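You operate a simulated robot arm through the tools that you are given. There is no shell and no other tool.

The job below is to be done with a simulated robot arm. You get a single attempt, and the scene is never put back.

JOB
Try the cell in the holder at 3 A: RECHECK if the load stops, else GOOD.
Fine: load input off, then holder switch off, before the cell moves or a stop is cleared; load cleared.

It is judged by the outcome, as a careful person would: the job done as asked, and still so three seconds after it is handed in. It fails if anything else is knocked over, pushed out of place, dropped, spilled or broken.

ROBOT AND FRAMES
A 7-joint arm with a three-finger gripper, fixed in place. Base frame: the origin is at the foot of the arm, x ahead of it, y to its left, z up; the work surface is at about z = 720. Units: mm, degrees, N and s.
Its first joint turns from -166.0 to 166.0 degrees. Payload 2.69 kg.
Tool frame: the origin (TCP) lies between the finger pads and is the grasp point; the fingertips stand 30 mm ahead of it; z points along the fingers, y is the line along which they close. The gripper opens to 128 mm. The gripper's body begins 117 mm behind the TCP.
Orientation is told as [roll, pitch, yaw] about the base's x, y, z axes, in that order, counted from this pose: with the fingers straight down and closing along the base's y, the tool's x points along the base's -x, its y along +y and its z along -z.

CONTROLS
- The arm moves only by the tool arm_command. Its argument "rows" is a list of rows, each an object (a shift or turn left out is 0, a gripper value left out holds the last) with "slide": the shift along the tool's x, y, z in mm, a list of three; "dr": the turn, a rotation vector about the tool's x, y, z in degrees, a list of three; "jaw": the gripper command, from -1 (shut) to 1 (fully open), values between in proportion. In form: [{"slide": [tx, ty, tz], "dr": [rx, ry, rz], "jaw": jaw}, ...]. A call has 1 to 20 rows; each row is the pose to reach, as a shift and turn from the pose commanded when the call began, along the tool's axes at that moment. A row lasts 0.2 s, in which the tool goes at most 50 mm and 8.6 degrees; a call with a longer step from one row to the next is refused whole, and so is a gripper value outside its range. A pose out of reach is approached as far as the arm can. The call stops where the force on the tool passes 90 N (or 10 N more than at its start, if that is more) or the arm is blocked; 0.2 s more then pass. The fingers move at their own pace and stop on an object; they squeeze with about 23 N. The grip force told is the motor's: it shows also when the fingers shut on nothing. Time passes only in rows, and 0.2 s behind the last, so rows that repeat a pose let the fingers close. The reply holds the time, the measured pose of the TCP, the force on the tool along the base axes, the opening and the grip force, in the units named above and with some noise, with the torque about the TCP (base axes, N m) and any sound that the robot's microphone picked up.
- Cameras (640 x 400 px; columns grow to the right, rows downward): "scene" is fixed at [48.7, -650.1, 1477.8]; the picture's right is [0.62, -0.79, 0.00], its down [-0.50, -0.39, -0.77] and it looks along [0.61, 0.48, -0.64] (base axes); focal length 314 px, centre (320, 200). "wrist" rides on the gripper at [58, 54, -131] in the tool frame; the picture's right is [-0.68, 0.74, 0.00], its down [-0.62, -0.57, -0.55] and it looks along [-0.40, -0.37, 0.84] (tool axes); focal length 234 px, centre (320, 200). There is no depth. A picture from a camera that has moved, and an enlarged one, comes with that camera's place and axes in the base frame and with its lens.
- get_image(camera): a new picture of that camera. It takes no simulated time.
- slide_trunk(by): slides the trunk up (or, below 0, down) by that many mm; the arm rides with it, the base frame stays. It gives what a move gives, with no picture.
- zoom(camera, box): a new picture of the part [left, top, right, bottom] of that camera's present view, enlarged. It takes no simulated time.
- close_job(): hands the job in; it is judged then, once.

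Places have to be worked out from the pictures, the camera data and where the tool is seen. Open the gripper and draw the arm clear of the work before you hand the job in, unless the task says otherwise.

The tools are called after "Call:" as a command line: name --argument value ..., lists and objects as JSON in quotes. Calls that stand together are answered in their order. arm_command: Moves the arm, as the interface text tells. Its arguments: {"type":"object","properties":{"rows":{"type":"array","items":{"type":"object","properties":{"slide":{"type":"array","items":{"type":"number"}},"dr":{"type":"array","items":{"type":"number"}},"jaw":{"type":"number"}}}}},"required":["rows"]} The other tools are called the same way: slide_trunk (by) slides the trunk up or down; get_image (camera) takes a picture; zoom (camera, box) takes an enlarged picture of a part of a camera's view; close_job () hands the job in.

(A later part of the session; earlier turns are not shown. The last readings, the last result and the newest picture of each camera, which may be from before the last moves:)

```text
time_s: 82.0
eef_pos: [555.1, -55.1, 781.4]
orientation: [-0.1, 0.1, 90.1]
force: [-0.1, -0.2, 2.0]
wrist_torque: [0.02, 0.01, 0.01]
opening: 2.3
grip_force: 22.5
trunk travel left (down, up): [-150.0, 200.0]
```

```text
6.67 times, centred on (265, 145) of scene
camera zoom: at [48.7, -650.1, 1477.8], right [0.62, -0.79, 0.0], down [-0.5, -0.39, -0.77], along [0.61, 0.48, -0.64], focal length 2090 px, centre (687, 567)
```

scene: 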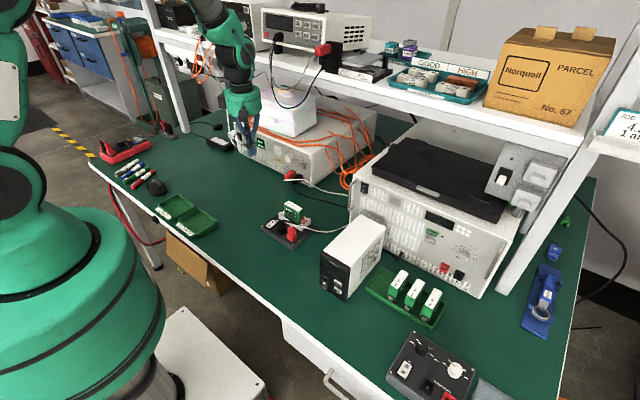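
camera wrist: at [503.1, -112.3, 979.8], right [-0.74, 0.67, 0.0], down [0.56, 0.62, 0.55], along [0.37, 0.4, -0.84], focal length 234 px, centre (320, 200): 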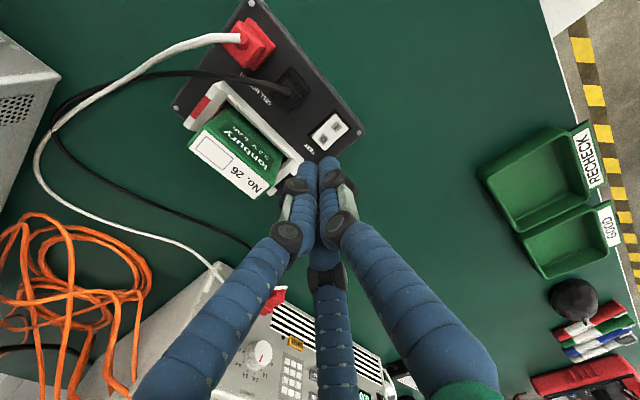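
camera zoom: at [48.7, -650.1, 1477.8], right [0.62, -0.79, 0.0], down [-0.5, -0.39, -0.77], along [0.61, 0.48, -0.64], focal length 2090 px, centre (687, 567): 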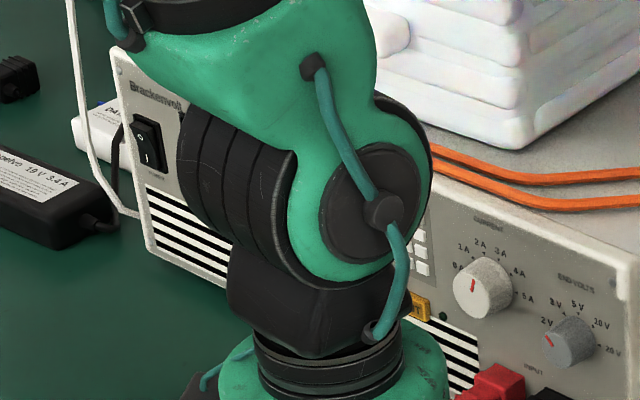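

Light contact (2 N). I press a little more to flip the rocker.

Call:
arm_command --rows '[{"slide": [0, 0, 1.5], "jaw": -1}, {"slide": [0, 0, 3], "jaw": -1}]'

Call:
zoom --camera "scene" --box '[250, 190, 320, 245]'

```text
time_s: 82.6
eef_pos: [555.1, -55.2, 779.7]
orientation: [-0.3, 0.1, 90.1]
force: [-2.1, 0.9, 10.7]
wrist_torque: [0.07, 0.2, -0.03]
opening: 6.0
grip_force: 22.9
trunk travel left (down, up): [-150.0, 200.0]
```

```text
7.27 times, centred on (285, 218) of scene
camera zoom: at [48.7, -650.1, 1477.8], right [0.62, -0.79, 0.0], down [-0.5, -0.39, -0.77], along [0.61, 0.48, -0.64], focal length 2280 px, centre (574, 73)
```

zoom: 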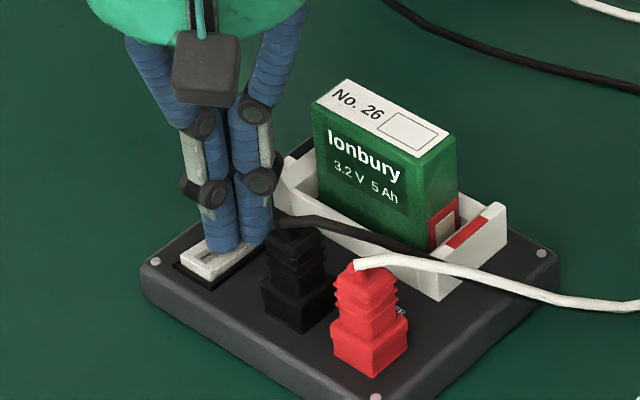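

The I end now appears raised. I back off upward and check the rocker.

Call:
arm_command --rows '[{"slide": [0, 0, -15], "jaw": -1}, {"slide": [0, 0, -55], "jaw": -1}, {"slide": [-35, 0, -85], "jaw": -1}, {"slide": [-75, 0, -110], "jaw": -1}, {"slide": [-115, 0, -120], "jaw": -1}]'

Call:
zoom --camera "scene" --box '[255, 210, 295, 240]'

Call:
zoom --camera "scene" --box '[225, 115, 305, 175]'

Call:
get_image --camera "wrist"

```text
time_s: 83.8
eef_pos: [553.0, 60.2, 901.5]
orientation: [0.0, 0.1, 90.3]
force: [0.2, 0.3, -0.7]
wrist_torque: [-0.02, -0.03, -0.01]
opening: 2.4
grip_force: 22.5
trunk travel left (down, up): [-150.0, 200.0]
```

```text
13.33 times, centred on (275, 225) of scene
camera zoom: at [48.7, -650.1, 1477.8], right [0.62, -0.79, 0.0], down [-0.5, -0.39, -0.77], along [0.61, 0.48, -0.64], focal length 4181 px, centre (920, -133)
```

zoom: 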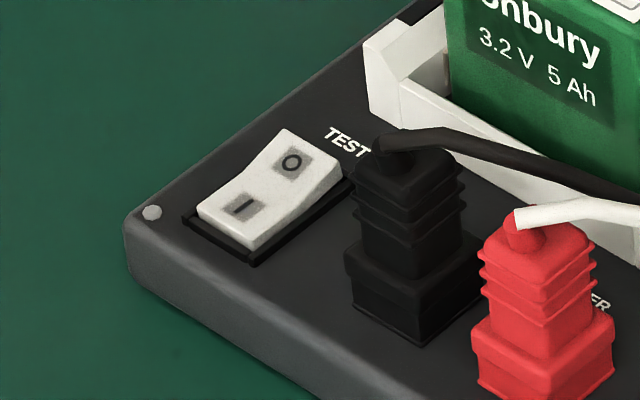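

```text
6.67 times, centred on (265, 145) of scene
camera zoom: at [48.7, -650.1, 1477.8], right [0.62, -0.79, 0.0], down [-0.5, -0.39, -0.77], along [0.61, 0.48, -0.64], focal length 2090 px, centre (687, 567)
```

zoom: 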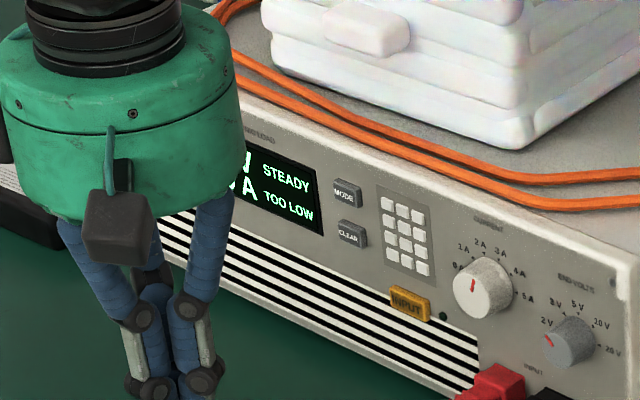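

```text
taken
camera wrist: at [499.7, 1.4, 1031.8], right [-0.74, 0.67, 0.0], down [0.56, 0.62, 0.55], along [0.37, 0.4, -0.84], focal length 234 px, centre (320, 200)
```

wrist: 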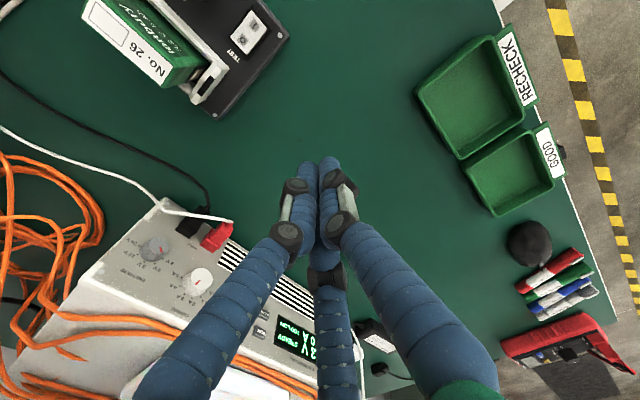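

The rocker is still in the ON position (the press was too light and the fingers were wedged apart). I go back, a little further out on the O end (x≈561), and will press harder.

Call:
arm_command --rows '[{"slide": [38, -3, 0], "jaw": -1}, {"slide": [78, -6, 10], "jaw": -1}, {"slide": [113.7, -8, 40], "jaw": -1}, {"slide": [113.7, -8, 80], "jaw": -1}, {"slide": [113.7, -8, 111], "jaw": -1}, {"slide": [113.7, -8, 111], "jaw": -1}]'

Call:
zoom --camera "wrist" --box '[270, 90, 380, 180]'

```text
time_s: 85.2
eef_pos: [563.4, -51.4, 788.7]
orientation: [-0.1, 0.1, 90.1]
force: [1.1, 0.8, -0.2]
wrist_torque: [-0.02, 0.02, 0.0]
opening: 2.2
grip_force: 23.0
trunk travel left (down, up): [-150.0, 200.0]
```

```text
4.44 times, centred on (325, 135) of wrist
camera zoom: at [510.0, -110.3, 919.3], right [-0.74, 0.67, 0.0], down [0.56, 0.62, 0.55], along [0.37, 0.4, -0.84], focal length 1041 px, centre (298, 489)
```

zoom: 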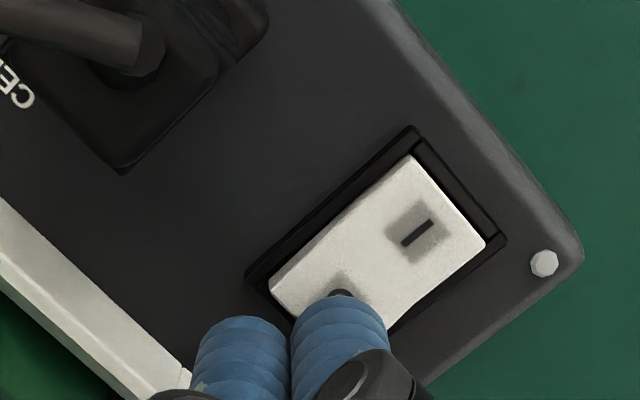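

In position over the O end. I press down in steps, deeper this time.

Call:
arm_command --rows '[{"slide": [0, 0, 4], "jaw": -1}, {"slide": [0, 0, 7], "jaw": -1}, {"slide": [0, 0, 9.5], "jaw": -1}, {"slide": [0, 0, 11.5], "jaw": -1}]'

Call:
zoom --camera "scene" --box '[250, 190, 320, 245]'

```text
time_s: 86.2
eef_pos: [563.3, -53.1, 780.4]
orientation: [-0.4, 0.0, 90.2]
force: [-3.5, 10.1, 44.3]
wrist_torque: [0.29, 0.82, -0.15]
opening: 2.0
grip_force: 23.1
trunk travel left (down, up): [-150.0, 200.0]
```

```text
7.27 times, centred on (285, 218) of scene
camera zoom: at [48.7, -650.1, 1477.8], right [0.62, -0.79, 0.0], down [-0.5, -0.39, -0.77], along [0.61, 0.48, -0.64], focal length 2280 px, centre (574, 73)
```

zoom: 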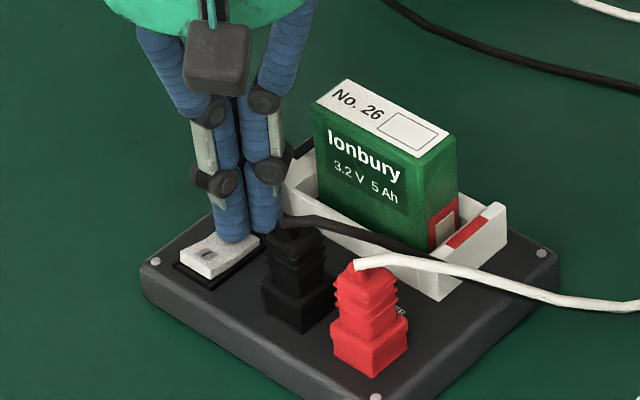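

44 N reached and the I end is now clearly standing up. I back off and verify.

Call:
arm_command --rows '[{"slide": [0, 0, -15], "jaw": -1}, {"slide": [0, 0, -55], "jaw": -1}, {"slide": [-35, 0, -85], "jaw": -1}, {"slide": [-75, 0, -110], "jaw": -1}, {"slide": [-115, 0, -120], "jaw": -1}, {"slide": [-150, 0, -120], "jaw": -1}]'

Call:
zoom --camera "scene" --box '[255, 210, 295, 240]'

Call:
zoom --camera "scene" --box '[225, 115, 305, 175]'

Call:
get_image --camera "wrist"

```text
time_s: 87.6
eef_pos: [560.4, 97.7, 897.8]
orientation: [0.0, 0.1, 90.1]
force: [-0.2, -0.1, -0.9]
wrist_torque: [0.04, -0.01, 0.0]
opening: 2.4
grip_force: 22.6
trunk travel left (down, up): [-150.0, 200.0]
```

```text
13.33 times, centred on (275, 225) of scene
camera zoom: at [48.7, -650.1, 1477.8], right [0.62, -0.79, 0.0], down [-0.5, -0.39, -0.77], along [0.61, 0.48, -0.64], focal length 4181 px, centre (920, -133)
```

zoom: 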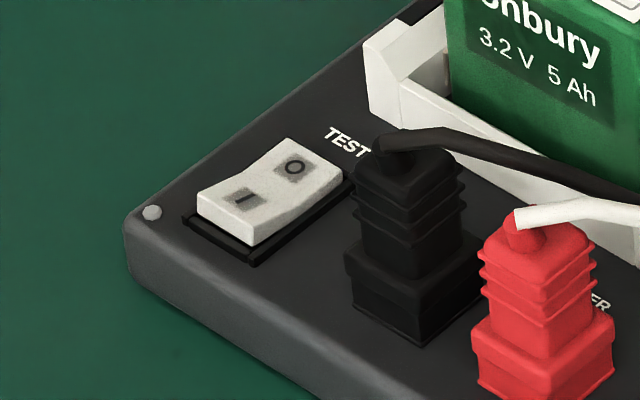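

```text
6.67 times, centred on (265, 145) of scene
camera zoom: at [48.7, -650.1, 1477.8], right [0.62, -0.79, 0.0], down [-0.5, -0.39, -0.77], along [0.61, 0.48, -0.64], focal length 2090 px, centre (687, 567)
```

zoom: 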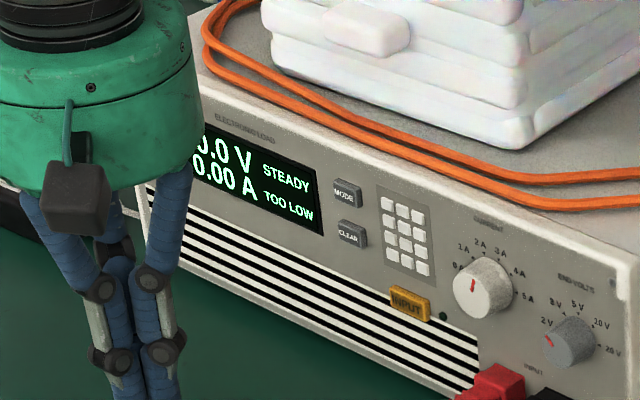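

```text
taken
camera wrist: at [507.5, 38.6, 1028.9], right [-0.74, 0.67, 0.0], down [0.56, 0.62, 0.55], along [0.37, 0.4, -0.84], focal length 234 px, centre (320, 200)
```

wrist: 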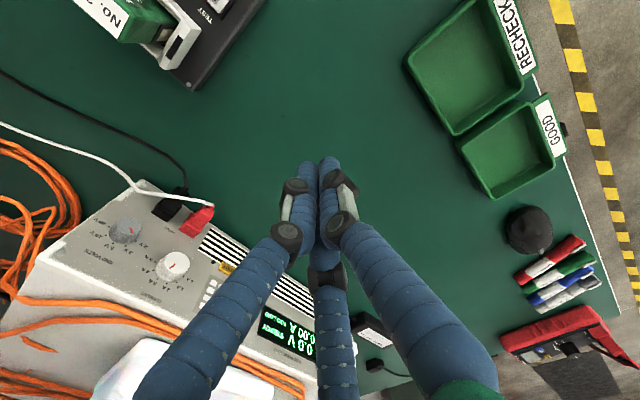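

The holder is off: the load now reads 0.0 V with TOO LOW still latched. Next I move the cell: go above it (610, -97) with tool y along x, opened to about 45 mm.

Call:
arm_command --rows '[{"slide": [38, -10, -10], "jaw": -0.3}, {"slide": [78, -20, -20], "jaw": -0.3}, {"slide": [118, -30, -20], "jaw": -0.3}, {"slide": [158, -40, -15], "jaw": -0.3}, {"slide": [194, -49, -5], "jaw": -0.3}, {"slide": [194, -49, -5], "jaw": -0.3}]'

Call:
get_image --camera "wrist"

Call:
zoom --camera "scene" --box '[250, 150, 340, 245]'

```text
time_s: 89.0
eef_pos: [611.0, -96.6, 902.2]
orientation: [-0.1, -0.1, 90.3]
force: [0.0, 0.2, -0.4]
wrist_torque: [0.04, 0.04, 0.0]
opening: 44.8
grip_force: 0.1
trunk travel left (down, up): [-150.0, 200.0]
```

```text
taken
camera wrist: at [558.0, -155.5, 1032.7], right [-0.74, 0.67, 0.0], down [0.56, 0.62, 0.55], along [0.37, 0.4, -0.84], focal length 234 px, centre (320, 200)
```

wrist: 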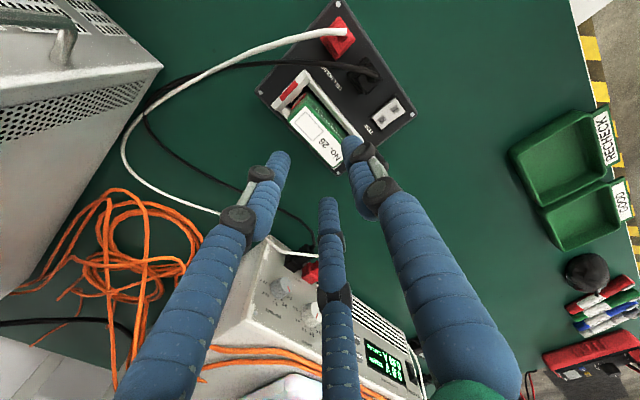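

```text
4.21 times, centred on (295, 198) of scene
camera zoom: at [48.7, -650.1, 1477.8], right [0.62, -0.79, 0.0], down [-0.5, -0.39, -0.77], along [0.61, 0.48, -0.64], focal length 1320 px, centre (425, 210)
```

zoom: 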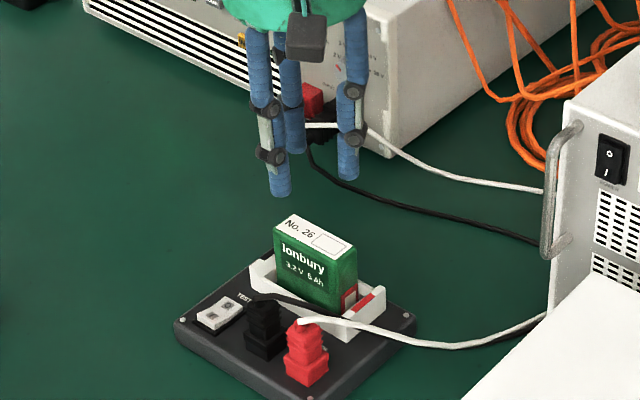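

I zoom in on the cell from the wrist camera to refine its centre before descending.

Call:
zoom --camera "wrist" --box '[255, 60, 385, 180]'

```text
3.33 times, centred on (320, 120) of wrist
camera zoom: at [558.0, -155.5, 1032.7], right [-0.74, 0.67, 0.0], down [0.56, 0.62, 0.55], along [0.37, 0.4, -0.84], focal length 781 px, centre (320, 467)
```

zoom: 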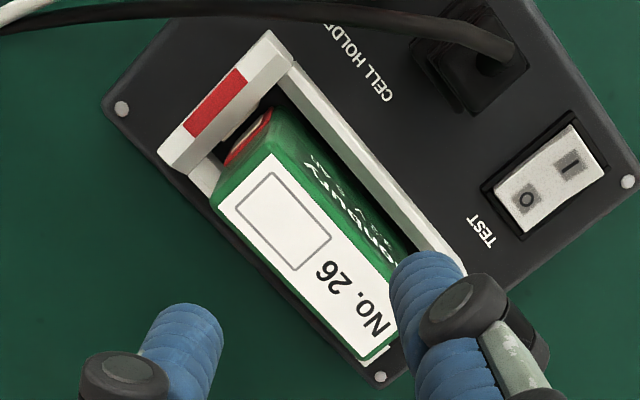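

Cell refined: x 598.6–620.4, y -132…-67, top z≈806. I descend straddling it to TCP z≈795 (tips ~765, above the cradle wall).

Call:
arm_command --rows '[{"slide": [1.9, 1.5, 30], "jaw": -0.3}, {"slide": [1.9, 1.5, 60], "jaw": -0.3}, {"slide": [1.9, 1.5, 85], "jaw": -0.3}, {"slide": [1.9, 1.5, 100], "jaw": -0.3}, {"slide": [1.9, 1.5, 107], "jaw": -0.3}, {"slide": [1.9, 1.5, 107], "jaw": -0.3}]'

Call:
zoom --camera "wrist" --box '[240, 90, 400, 210]'

Call:
zoom --camera "scene" --box '[250, 170, 340, 245]'

```text
time_s: 89.8
eef_pos: [627.2, -99.9, 836.4]
orientation: [-2.2, 0.4, 90.2]
force: [11.2, -1.9, 19.7]
wrist_torque: [0.09, -0.46, -0.25]
opening: 52.6
grip_force: 4.3
trunk travel left (down, up): [-150.0, 200.0]
stopped in row 4: the force on the tool passed its limit at 107 N (the readings are from after the stop); the commanded pose is now the measured one
```

```text
3.33 times, centred on (320, 150) of wrist
camera zoom: at [570.0, -158.4, 965.4], right [-0.74, 0.67, -0.03], down [0.54, 0.62, 0.57], along [0.4, 0.4, -0.82], focal length 781 px, centre (320, 367)
```

zoom: 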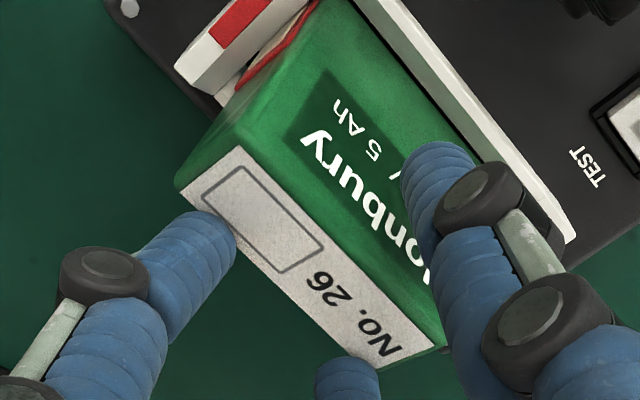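

```text
5.33 times, centred on (295, 208) of scene
camera zoom: at [48.7, -650.1, 1477.8], right [0.62, -0.79, 0.0], down [-0.5, -0.39, -0.77], along [0.61, 0.48, -0.64], focal length 1672 px, centre (453, 160)
```

zoom: 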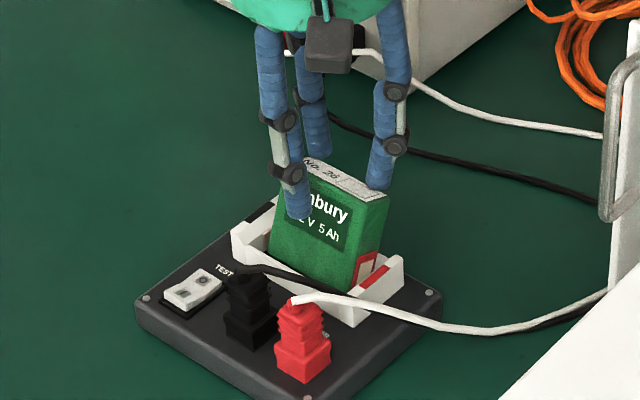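

The descent hit something: force limit tripped, the tool was pushed +x, and the cell looks tilted in its cradle. I raise straight up gently and look before doing anything else.

Call:
arm_command --rows '[{"slide": [0, 0, -5]}, {"slide": [0, 0, -15]}, {"slide": [0, 0, -35]}, {"slide": [0, 0, -65]}]'

Call:
get_image --camera "wrist"

Call:
zoom --camera "scene" --box '[260, 195, 320, 245]'

```text
time_s: 90.8
eef_pos: [620.1, -99.5, 899.5]
orientation: [-1.8, 0.3, 90.2]
force: [0.1, 0.7, -0.2]
wrist_torque: [-0.02, 0.06, 0.01]
opening: 44.7
grip_force: 0.0
trunk travel left (down, up): [-150.0, 200.0]
```

```text
taken
camera wrist: at [564.1, -158.0, 1027.8], right [-0.74, 0.67, -0.02], down [0.55, 0.62, 0.56], along [0.39, 0.4, -0.83], focal length 234 px, centre (320, 200)
```

wrist: 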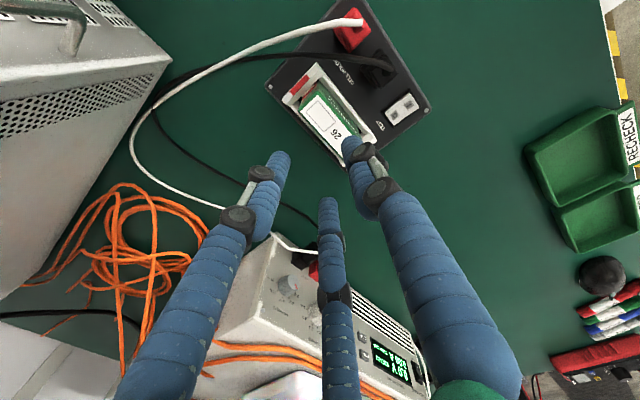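

```text
8.00 times, centred on (290, 220) of scene
camera zoom: at [48.7, -650.1, 1477.8], right [0.62, -0.79, 0.0], down [-0.5, -0.39, -0.77], along [0.61, 0.48, -0.64], focal length 2508 px, centre (560, 40)
```

zoom: 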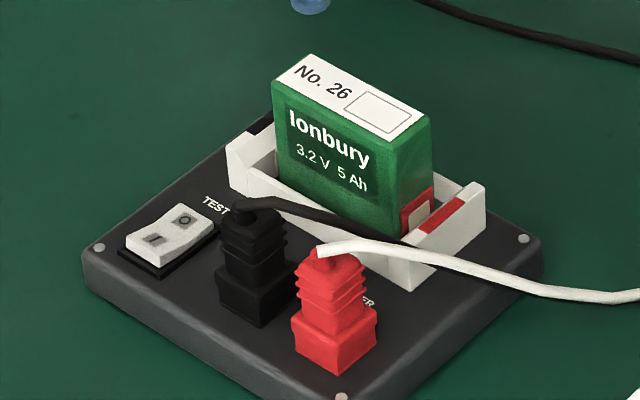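

The cell is standing again in its cradle (sat perhaps 3 mm lower), holder not shifted. The evidence (contact torques and this collision) shows the gripper really has the three pictured prongs, so I'll grip the cell with one prong at its end and the other two on its flat faces. First I level the tool and rotate to yaw 0 at height.

Call:
arm_command --rows '[{"slide": [0, 0, -10], "dr": [-0.9, 0, 0], "jaw": -0.3}, {"slide": [0, 0, -20], "dr": [-1.8, 0, 0]}, {"slide": [0, 0, -20], "dr": [-1.8, 0, 0]}]'

Call:
arm_command --rows '[{"dr": [0, 0, 7.5], "jaw": -0.25}, {"dr": [0, 0, 15]}, {"dr": [0, 0, 22.5]}, {"dr": [0, 0, 30]}, {"dr": [0, 0, 37.5]}, {"dr": [0, 0, 45]}, {"dr": [0, 0, 52.5]}, {"dr": [0, 0, 60]}, {"dr": [0, 0, 67.5]}, {"dr": [0, 0, 75]}, {"dr": [0, 0, 82.5]}, {"dr": [0, 0, 90]}, {"dr": [0, 0, 90]}]'

Call:
get_image --camera "wrist"

Call:
get_image --camera "scene"

```text
time_s: 91.6
eef_pos: [621.6, -98.3, 918.9]
orientation: [0.2, 0.3, 90.3]
force: [-0.2, -0.2, 0.1]
wrist_torque: [0.04, -0.03, 0.01]
opening: 44.8
grip_force: 0.2
trunk travel left (down, up): [-150.0, 200.0]
```

```text
time_s: 94.4
eef_pos: [621.2, -99.5, 918.4]
orientation: [-0.4, 0.0, 0.2]
force: [0.6, -0.5, 0.9]
wrist_torque: [0.05, 0.0, -0.01]
opening: 47.9
grip_force: 0.1
trunk travel left (down, up): [-150.0, 200.0]
```

```text
taken
camera wrist: at [563.3, -44.9, 1049.3], right [0.68, 0.74, 0.0], down [0.62, -0.56, 0.55], along [0.4, -0.37, -0.83], focal length 234 px, centre (320, 200)
```

wrist: 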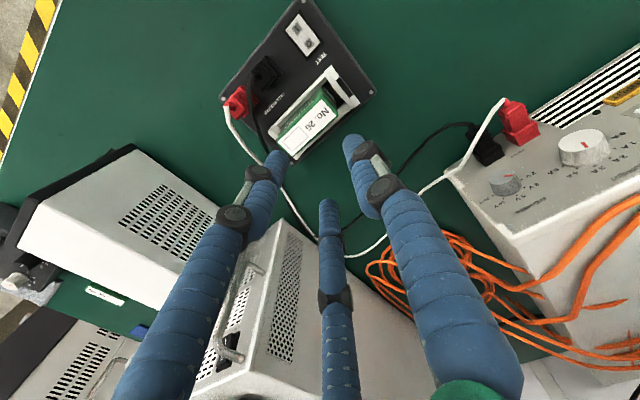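

```text
taken
```

scene: 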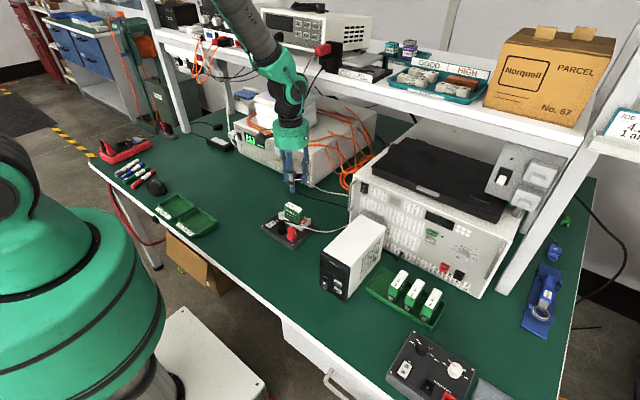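

Yaw 0 reached. I zoom on the cell to measure its present pose.

Call:
zoom --camera "wrist" --box '[220, 30, 380, 170]'

Call:
zoom --camera "scene" --box '[275, 195, 315, 225]'

```text
2.86 times, centred on (300, 100) of wrist
camera zoom: at [563.3, -44.9, 1049.3], right [0.68, 0.74, 0.0], down [0.62, -0.56, 0.55], along [0.4, -0.37, -0.83], focal length 669 px, centre (377, 486)
```

zoom: 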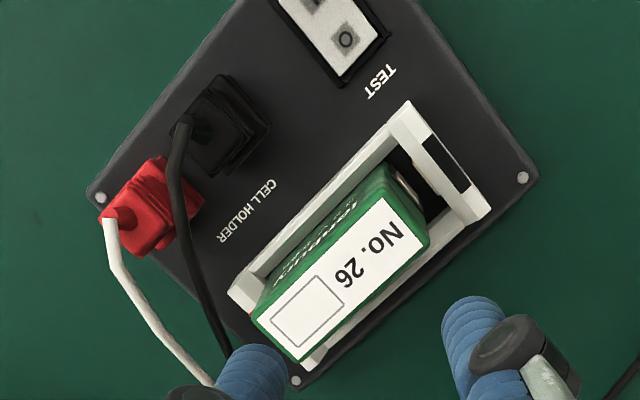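

```text
13.33 times, centred on (295, 210) of scene
camera zoom: at [48.7, -650.1, 1477.8], right [0.62, -0.79, 0.0], down [-0.5, -0.39, -0.77], along [0.61, 0.48, -0.64], focal length 4181 px, centre (653, 67)
```

zoom: 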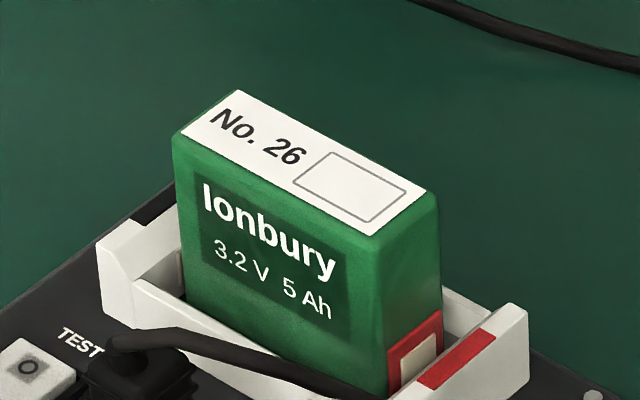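

The cell stands in the cradle with its top centre now near (606, -103). I place the grip so prong A sits just off its +y end and the other two flank the faces: TCP target (606, -82), descending first to z≈840.

Call:
arm_command --rows '[{"slide": [7, 9, 15], "jaw": -0.25}, {"slide": [15.2, 17.5, 35], "jaw": -0.25}, {"slide": [15.2, 17.5, 60], "jaw": -0.25}, {"slide": [15.2, 17.5, 72], "jaw": -0.25}, {"slide": [15.2, 17.5, 72], "jaw": -0.25}]'

Call:
zoom --camera "wrist" --box '[230, 70, 410, 230]'

Call:
zoom --camera "scene" --box '[260, 175, 330, 235]'

```text
time_s: 95.6
eef_pos: [606.6, -82.7, 845.8]
orientation: [-0.3, 0.1, 0.2]
force: [0.2, -0.1, -0.2]
wrist_torque: [-0.01, 0.04, 0.02]
opening: 48.0
grip_force: 0.1
trunk travel left (down, up): [-150.0, 200.0]
```

```text
2.50 times, centred on (320, 150) of wrist
camera zoom: at [547.8, -28.3, 977.1], right [0.67, 0.74, 0.0], down [0.62, -0.56, 0.55], along [0.4, -0.37, -0.83], focal length 585 px, centre (320, 325)
```

zoom: 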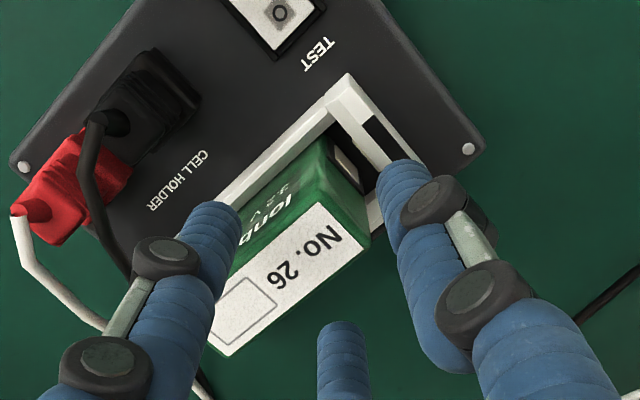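

```text
6.67 times, centred on (295, 205) of scene
camera zoom: at [48.7, -650.1, 1477.8], right [0.62, -0.79, 0.0], down [-0.5, -0.39, -0.77], along [0.61, 0.48, -0.64], focal length 2090 px, centre (487, 167)
```

zoom: 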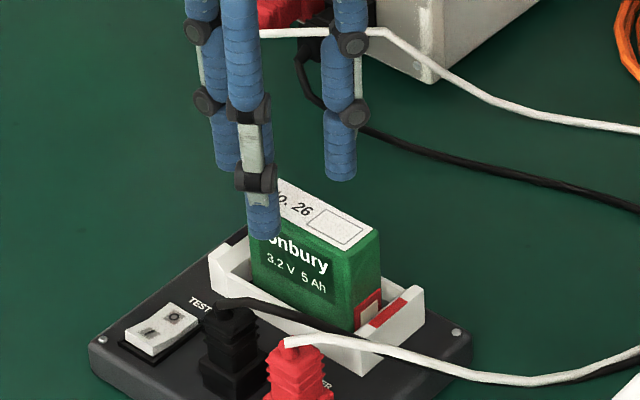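

I zoom tighter to pin down the cell top relative to the prongs.

Call:
zoom --camera "wrist" --box '[270, 90, 370, 210]'

Call:
zoom --camera "scene" --box '[270, 190, 320, 230]'

```text
3.33 times, centred on (320, 150) of wrist
camera zoom: at [547.8, -28.3, 977.1], right [0.67, 0.74, 0.0], down [0.62, -0.56, 0.55], along [0.4, -0.37, -0.83], focal length 781 px, centre (320, 367)
```

zoom: 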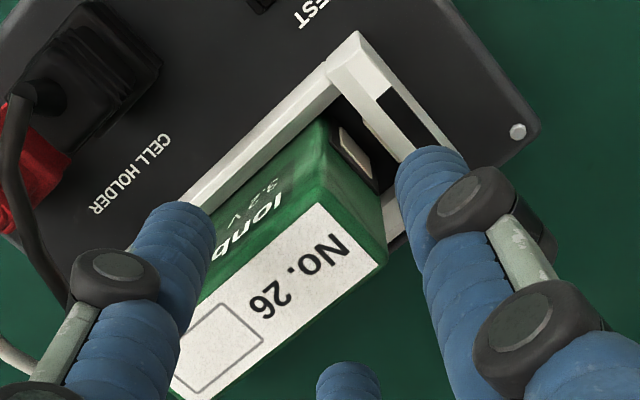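

```text
10.00 times, centred on (295, 210) of scene
camera zoom: at [48.7, -650.1, 1477.8], right [0.62, -0.79, 0.0], down [-0.5, -0.39, -0.77], along [0.61, 0.48, -0.64], focal length 3136 px, centre (570, 100)
```

zoom: 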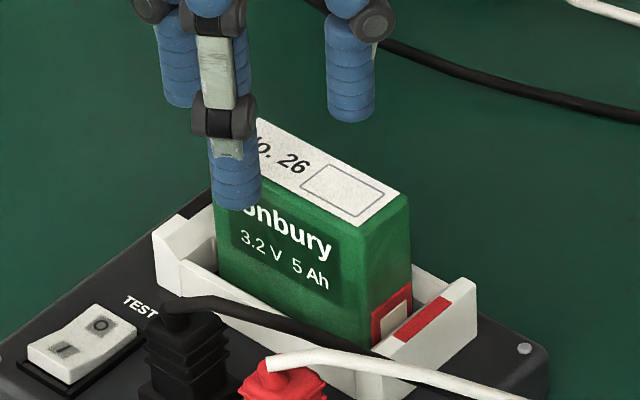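

Cell top centre ≈ (607.5, -105), end face at y≈-72. I nudge y by -1.5 and descend in small steps to TCP z≈800, checking forces.

Call:
arm_command --rows '[{"slide": [-0.5, -1.5, 10], "jaw": -0.25}, {"slide": [-0.5, -1.5, 17], "jaw": -0.25}]'

Call:
arm_command --rows '[{"slide": [0, 0, 4], "jaw": -0.25}, {"slide": [0, 0, 8], "jaw": -0.25}, {"slide": [0, 0, 12], "jaw": -0.25}]'

Call:
zoom --camera "scene" --box '[260, 175, 330, 235]'

Call:
zoom --camera "wrist" --box '[230, 90, 410, 230]'

```text
time_s: 96.2
eef_pos: [605.4, -83.7, 830.6]
orientation: [-0.3, -0.1, 0.3]
force: [0.5, -0.6, -0.3]
wrist_torque: [0.02, -0.01, 0.03]
opening: 47.7
grip_force: 0.1
trunk travel left (down, up): [-150.0, 200.0]
```

```text
time_s: 97.0
eef_pos: [606.0, -83.9, 817.6]
orientation: [-0.3, -0.1, 0.2]
force: [0.1, 0.1, -0.1]
wrist_torque: [0.0, -0.03, -0.04]
opening: 47.9
grip_force: 0.1
trunk travel left (down, up): [-150.0, 200.0]
```

```text
6.67 times, centred on (295, 205) of scene
camera zoom: at [48.7, -650.1, 1477.8], right [0.62, -0.79, 0.0], down [-0.5, -0.39, -0.77], along [0.61, 0.48, -0.64], focal length 2090 px, centre (487, 167)
```

zoom: 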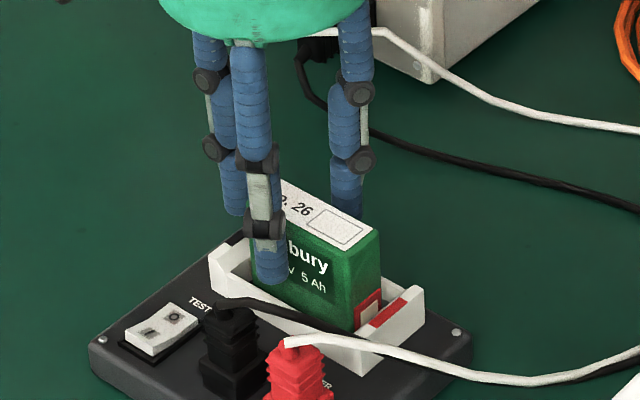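

```text
2.86 times, centred on (320, 160) of wrist
camera zoom: at [548.5, -30.1, 948.3], right [0.67, 0.74, 0.0], down [0.62, -0.56, 0.55], along [0.41, -0.37, -0.83], focal length 669 px, centre (320, 314)
```

zoom: 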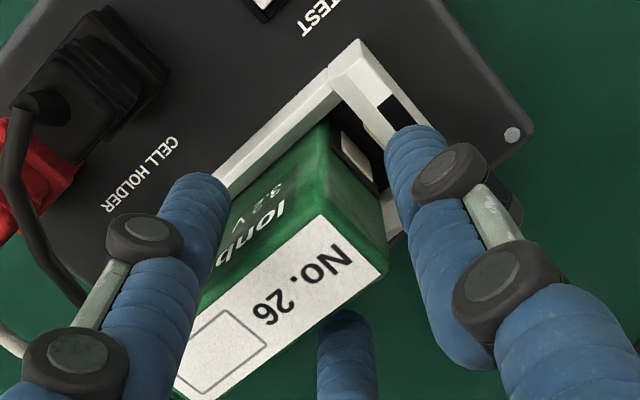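

No contact; the prongs straddle the cell properly. I go the remaining ~17 mm down.

Call:
arm_command --rows '[{"slide": [0, 0, 5], "jaw": -0.25}, {"slide": [0, 0, 10], "jaw": -0.25}, {"slide": [0, 0, 15], "jaw": -0.25}]'

Call:
zoom --camera "scene" --box '[260, 175, 330, 235]'

Call:
zoom --camera "wrist" --box '[230, 90, 410, 230]'

```text
time_s: 97.8
eef_pos: [607.5, -84.0, 802.9]
orientation: [-0.4, 0.1, 0.2]
force: [-0.3, 1.3, -0.4]
wrist_torque: [0.01, 0.05, 0.01]
opening: 47.8
grip_force: 0.1
trunk travel left (down, up): [-150.0, 200.0]
```

```text
6.67 times, centred on (295, 205) of scene
camera zoom: at [48.7, -650.1, 1477.8], right [0.62, -0.79, 0.0], down [-0.5, -0.39, -0.77], along [0.61, 0.48, -0.64], focal length 2090 px, centre (487, 167)
```

zoom: 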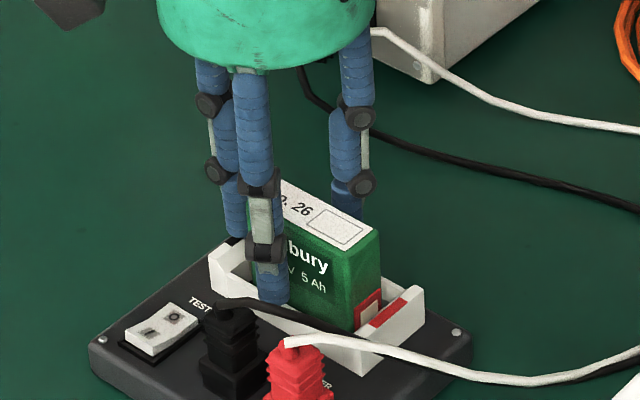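

```text
2.86 times, centred on (320, 160) of wrist
camera zoom: at [548.8, -29.8, 933.3], right [0.67, 0.74, 0.0], down [0.62, -0.56, 0.55], along [0.4, -0.37, -0.83], focal length 669 px, centre (320, 314)
```

zoom: 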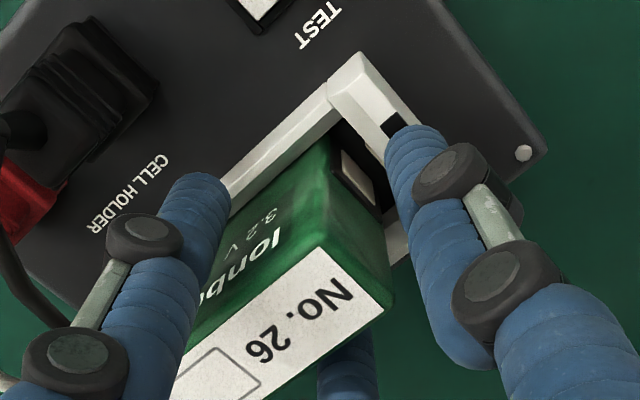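

All clear around the cell. I close gradually, checking the forces.

Call:
arm_command --rows '[{"jaw": -0.4}, {"jaw": -0.5}, {"jaw": -0.5}]'

Call:
zoom --camera "wrist" --box '[230, 90, 410, 230]'

Call:
zoom --camera "scene" --box '[260, 175, 330, 235]'

```text
time_s: 98.6
eef_pos: [607.1, -83.7, 803.2]
orientation: [-0.3, 0.0, 0.2]
force: [-0.4, 0.4, 0.0]
wrist_torque: [0.05, 0.01, -0.02]
opening: 32.5
grip_force: 0.6
trunk travel left (down, up): [-150.0, 200.0]
```

```text
2.86 times, centred on (320, 160) of wrist
camera zoom: at [548.9, -29.8, 933.6], right [0.67, 0.74, 0.0], down [0.62, -0.56, 0.55], along [0.4, -0.37, -0.83], focal length 669 px, centre (320, 314)
```

zoom: 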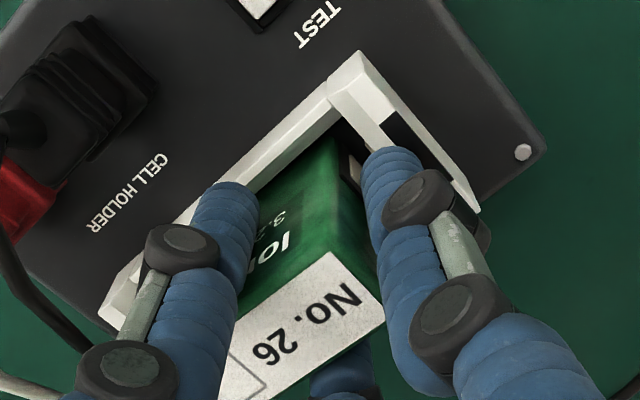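

```text
6.67 times, centred on (295, 205) of scene
camera zoom: at [48.7, -650.1, 1477.8], right [0.62, -0.79, 0.0], down [-0.5, -0.39, -0.77], along [0.61, 0.48, -0.64], focal length 2090 px, centre (487, 167)
```

zoom: 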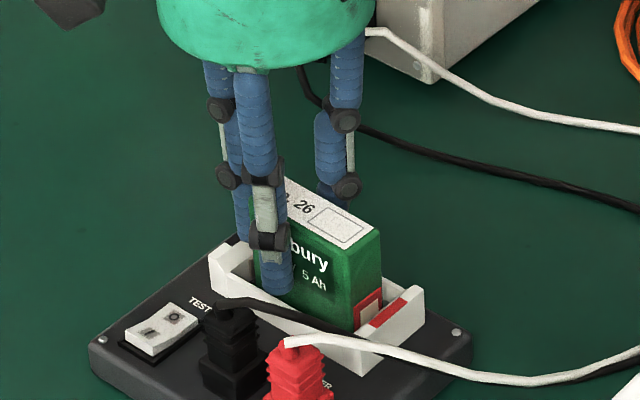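

Still no contact at 32 mm. I close the rest of the way onto the cell.

Call:
arm_command --rows '[{"jaw": -0.55}, {"jaw": -0.6}, {"jaw": -0.6}]'

Call:
zoom --camera "wrist" --box '[230, 90, 410, 230]'

```text
time_s: 99.4
eef_pos: [605.8, -83.8, 803.0]
orientation: [-0.3, 0.1, 0.2]
force: [0.1, -0.3, 0.1]
wrist_torque: [0.0, 0.0, 0.0]
opening: 31.5
grip_force: 23.3
trunk travel left (down, up): [-150.0, 200.0]
```

```text
2.86 times, centred on (320, 160) of wrist
camera zoom: at [549.0, -29.8, 933.5], right [0.67, 0.74, 0.0], down [0.62, -0.56, 0.55], along [0.4, -0.37, -0.83], focal length 669 px, centre (320, 314)
```

zoom: 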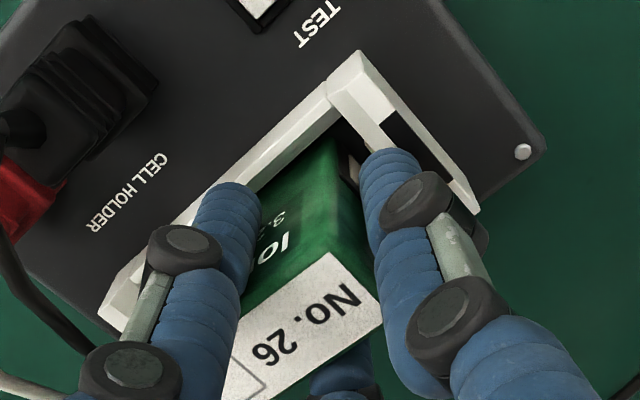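

The prongs have stopped on the cell at 31.5 mm with 23 N. I command full squeeze and lift slowly.

Call:
arm_command --rows '[{"jaw": -1}, {"jaw": -1}, {"slide": [0, 0, -3], "jaw": -1}, {"slide": [0, 0, -8], "jaw": -1}]'

Call:
zoom --camera "scene" --box '[260, 175, 330, 235]'

Call:
zoom --camera "wrist" --box '[230, 90, 410, 230]'

```text
time_s: 100.4
eef_pos: [607.3, -83.3, 810.8]
orientation: [-0.3, 0.0, 0.2]
force: [0.3, -0.1, -2.3]
wrist_torque: [0.02, 0.02, 0.0]
opening: 31.5
grip_force: 23.1
trunk travel left (down, up): [-150.0, 200.0]
```

```text
6.67 times, centred on (295, 205) of scene
camera zoom: at [48.7, -650.1, 1477.8], right [0.62, -0.79, 0.0], down [-0.5, -0.39, -0.77], along [0.61, 0.48, -0.64], focal length 2090 px, centre (487, 167)
```

zoom: 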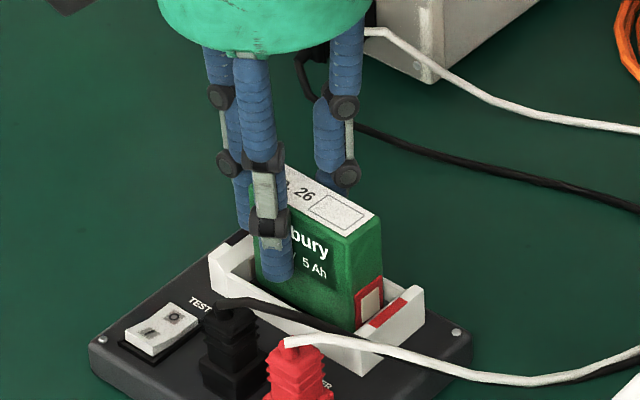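

```text
2.86 times, centred on (320, 160) of wrist
camera zoom: at [549.5, -29.7, 941.2], right [0.67, 0.74, 0.0], down [0.62, -0.56, 0.55], along [0.41, -0.37, -0.83], focal length 669 px, centre (320, 314)
```

zoom: 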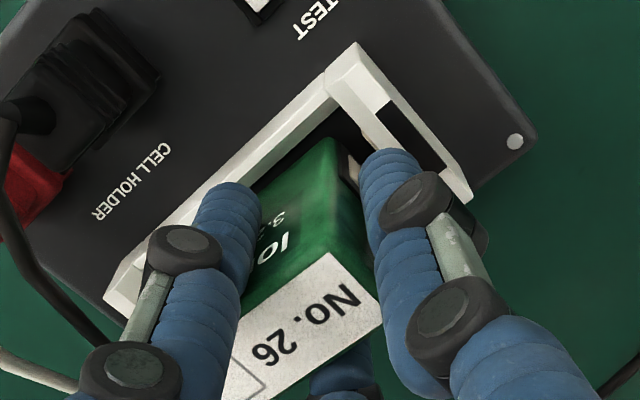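

The cell rises with the gripper (about 2.3 N weight). I lift it clear of the cradle.

Call:
arm_command --rows '[{"slide": [0, 0, -10], "jaw": -1}, {"slide": [0, 0, -22], "jaw": -1}, {"slide": [0, 0, -36], "jaw": -1}, {"slide": [0, 0, -52], "jaw": -1}, {"slide": [0, 0, -70], "jaw": -1}, {"slide": [0, 0, -90], "jaw": -1}]'

Call:
get_image --camera "scene"

Call:
get_image --camera "wrist"

Call:
zoom --camera "scene" --box '[250, 130, 340, 245]'

```text
time_s: 101.8
eef_pos: [606.5, -82.2, 900.7]
orientation: [-0.4, 0.0, 0.1]
force: [-0.2, 0.1, -3.0]
wrist_torque: [0.07, -0.03, 0.01]
opening: 31.2
grip_force: 23.2
trunk travel left (down, up): [-150.0, 200.0]
```

```text
taken
```

scene: 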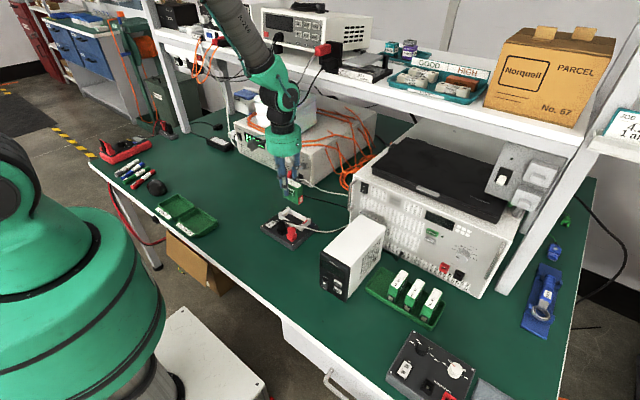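

```text
taken
camera wrist: at [548.5, -28.4, 1030.7], right [0.67, 0.74, 0.0], down [0.62, -0.56, 0.55], along [0.4, -0.37, -0.83], focal length 234 px, centre (320, 200)
```

wrist: 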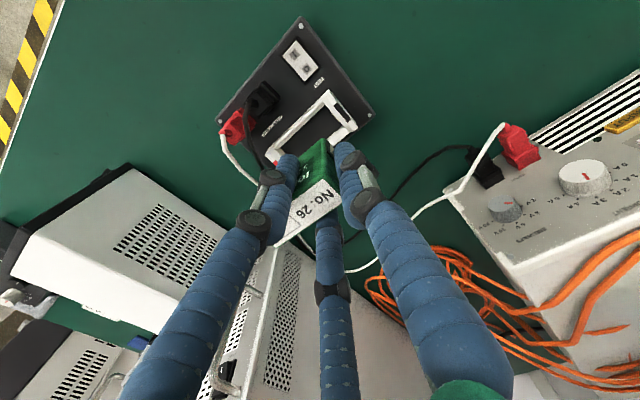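

```text
3.48 times, centred on (295, 188) of scene
camera zoom: at [48.7, -650.1, 1477.8], right [0.62, -0.79, 0.0], down [-0.5, -0.39, -0.77], along [0.61, 0.48, -0.64], focal length 1091 px, centre (407, 244)
```

zoom: 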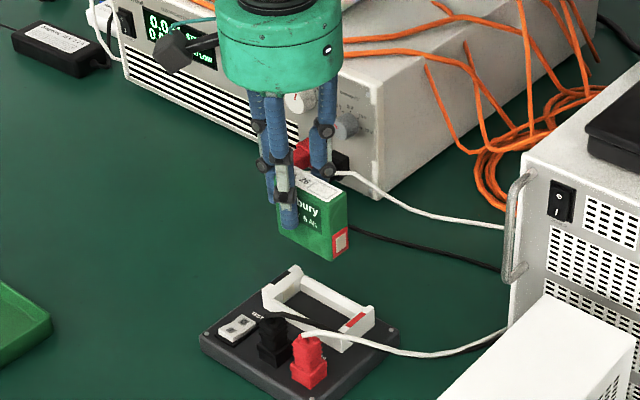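

The cell is held securely above the empty cradle. I carry it at this height toward the RECHECK tray (tray centre ≈ (400, 170)).

Call:
arm_command --rows '[{"slide": [15, 20, 0], "jaw": -1}, {"slide": [38, 50, 0], "jaw": -1}, {"slide": [61, 80, 0], "jaw": -1}, {"slide": [84, 111, 0], "jaw": -1}, {"slide": [107, 141, 0], "jaw": -1}, {"slide": [130, 171, 0], "jaw": -1}, {"slide": [153, 202, 0], "jaw": -1}, {"slide": [176, 232, 0], "jaw": -1}, {"slide": [195, 257, 0], "jaw": -1}, {"slide": [207, 273, 0], "jaw": -1}, {"slide": [207, 273, 0], "jaw": -1}]'

Call:
get_image --camera "wrist"

Call:
zoom --camera "scene" --box '[130, 130, 260, 260]'

```text
time_s: 104.2
eef_pos: [398.6, 189.1, 898.3]
orientation: [-0.3, 0.0, 0.2]
force: [-0.4, 0.6, -1.9]
wrist_torque: [0.05, -0.01, 0.02]
opening: 31.6
grip_force: 22.8
trunk travel left (down, up): [-150.0, 200.0]
```

```text
taken
camera wrist: at [340.4, 242.6, 1029.6], right [0.67, 0.74, 0.0], down [0.62, -0.56, 0.55], along [0.4, -0.37, -0.83], focal length 234 px, centre (320, 200)
```

wrist: 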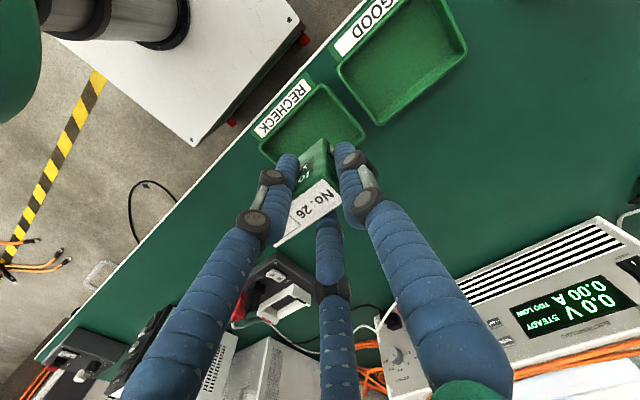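

```text
3.08 times, centred on (195, 195) of scene
camera zoom: at [48.7, -650.1, 1477.8], right [0.62, -0.79, 0.0], down [-0.5, -0.39, -0.77], along [0.61, 0.48, -0.64], focal length 965 px, centre (705, 215)
```

zoom: 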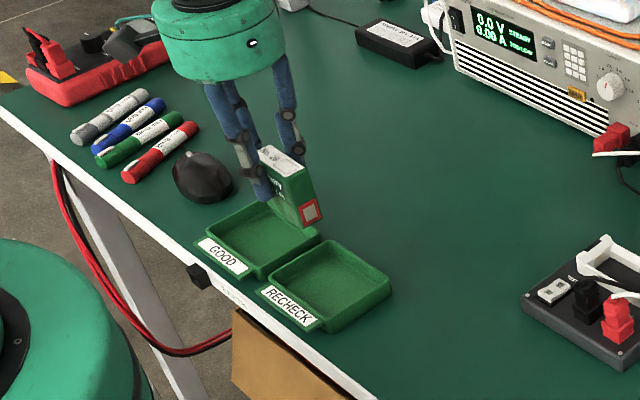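

The cell is centred over the RECHECK tray (tray x≈358–445, y≈105–223). I lower most of the way.

Call:
arm_command --rows '[{"slide": [0, 0, 20], "jaw": -1}, {"slide": [0, 0, 42], "jaw": -1}, {"slide": [0, 0, 64], "jaw": -1}, {"slide": [0, 0, 82], "jaw": -1}, {"slide": [0, 0, 96], "jaw": -1}, {"slide": [0, 0, 104], "jaw": -1}, {"slide": [0, 0, 104], "jaw": -1}]'

Call:
zoom --camera "scene" --box '[150, 170, 240, 250]'

Call:
get_image --camera "wrist"

```text
time_s: 105.8
eef_pos: [398.1, 188.2, 793.3]
orientation: [-0.3, 0.0, 0.2]
force: [0.1, -0.2, -2.8]
wrist_torque: [0.06, 0.02, 0.03]
opening: 31.2
grip_force: 23.2
trunk travel left (down, up): [-150.0, 200.0]
```

```text
5.00 times, centred on (195, 210) of scene
camera zoom: at [48.7, -650.1, 1477.8], right [0.62, -0.79, 0.0], down [-0.5, -0.39, -0.77], along [0.61, 0.48, -0.64], focal length 1568 px, centre (945, 150)
```

zoom: 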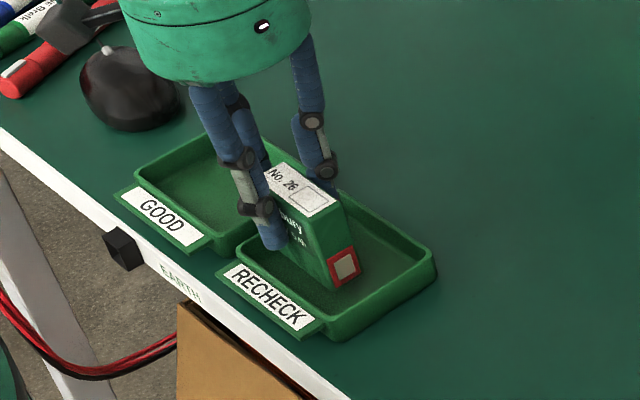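

```text
taken
camera wrist: at [340.2, 242.3, 925.4], right [0.67, 0.74, 0.0], down [0.62, -0.56, 0.55], along [0.4, -0.37, -0.83], focal length 234 px, centre (320, 200)
```

wrist: 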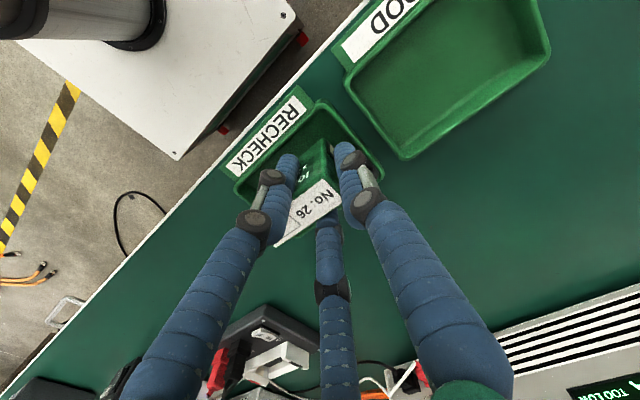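

The cell hangs nicely inside the tray outline. I lower in small steps until it touches the tray floor.

Call:
arm_command --rows '[{"slide": [0, 0, 3], "jaw": -1}, {"slide": [0, 0, 6], "jaw": -1}, {"slide": [0, 0, 9], "jaw": -1}]'

Call:
arm_command --rows '[{"slide": [0, 0, 2], "jaw": -1}, {"slide": [0, 0, 4], "jaw": -1}]'

```text
time_s: 106.6
eef_pos: [398.1, 189.1, 787.0]
orientation: [-0.3, 0.1, 0.2]
force: [-0.5, -0.4, -2.4]
wrist_torque: [0.06, 0.01, 0.04]
opening: 31.5
grip_force: 23.0
trunk travel left (down, up): [-150.0, 200.0]
```

```text
time_s: 107.2
eef_pos: [398.5, 188.2, 781.7]
orientation: [-0.2, 0.0, 0.2]
force: [1.0, 0.8, -2.9]
wrist_torque: [0.06, -0.01, 0.02]
opening: 31.4
grip_force: 23.2
trunk travel left (down, up): [-150.0, 200.0]
```

Still hanging free (about -2.9 N). I continue down in small steps.

Call:
arm_command --rows '[{"slide": [0, 0, 1.5], "jaw": -1}, {"slide": [0, 0, 3], "jaw": -1}]'

Call:
zoom --camera "scene" --box '[150, 170, 240, 250]'

```text
time_s: 107.8
eef_pos: [397.2, 188.7, 780.0]
orientation: [-0.2, -0.1, 0.2]
force: [-5.8, 4.9, 20.5]
wrist_torque: [-0.09, 0.17, -0.08]
opening: 31.4
grip_force: 23.3
trunk travel left (down, up): [-150.0, 200.0]
```

```text
5.00 times, centred on (195, 210) of scene
camera zoom: at [48.7, -650.1, 1477.8], right [0.62, -0.79, 0.0], down [-0.5, -0.39, -0.77], along [0.61, 0.48, -0.64], focal length 1568 px, centre (945, 150)
```

zoom: 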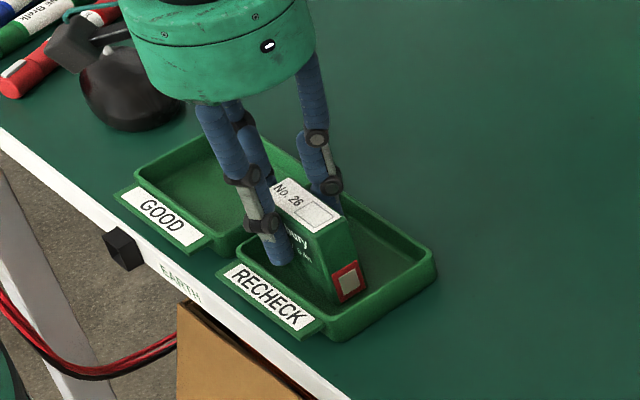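

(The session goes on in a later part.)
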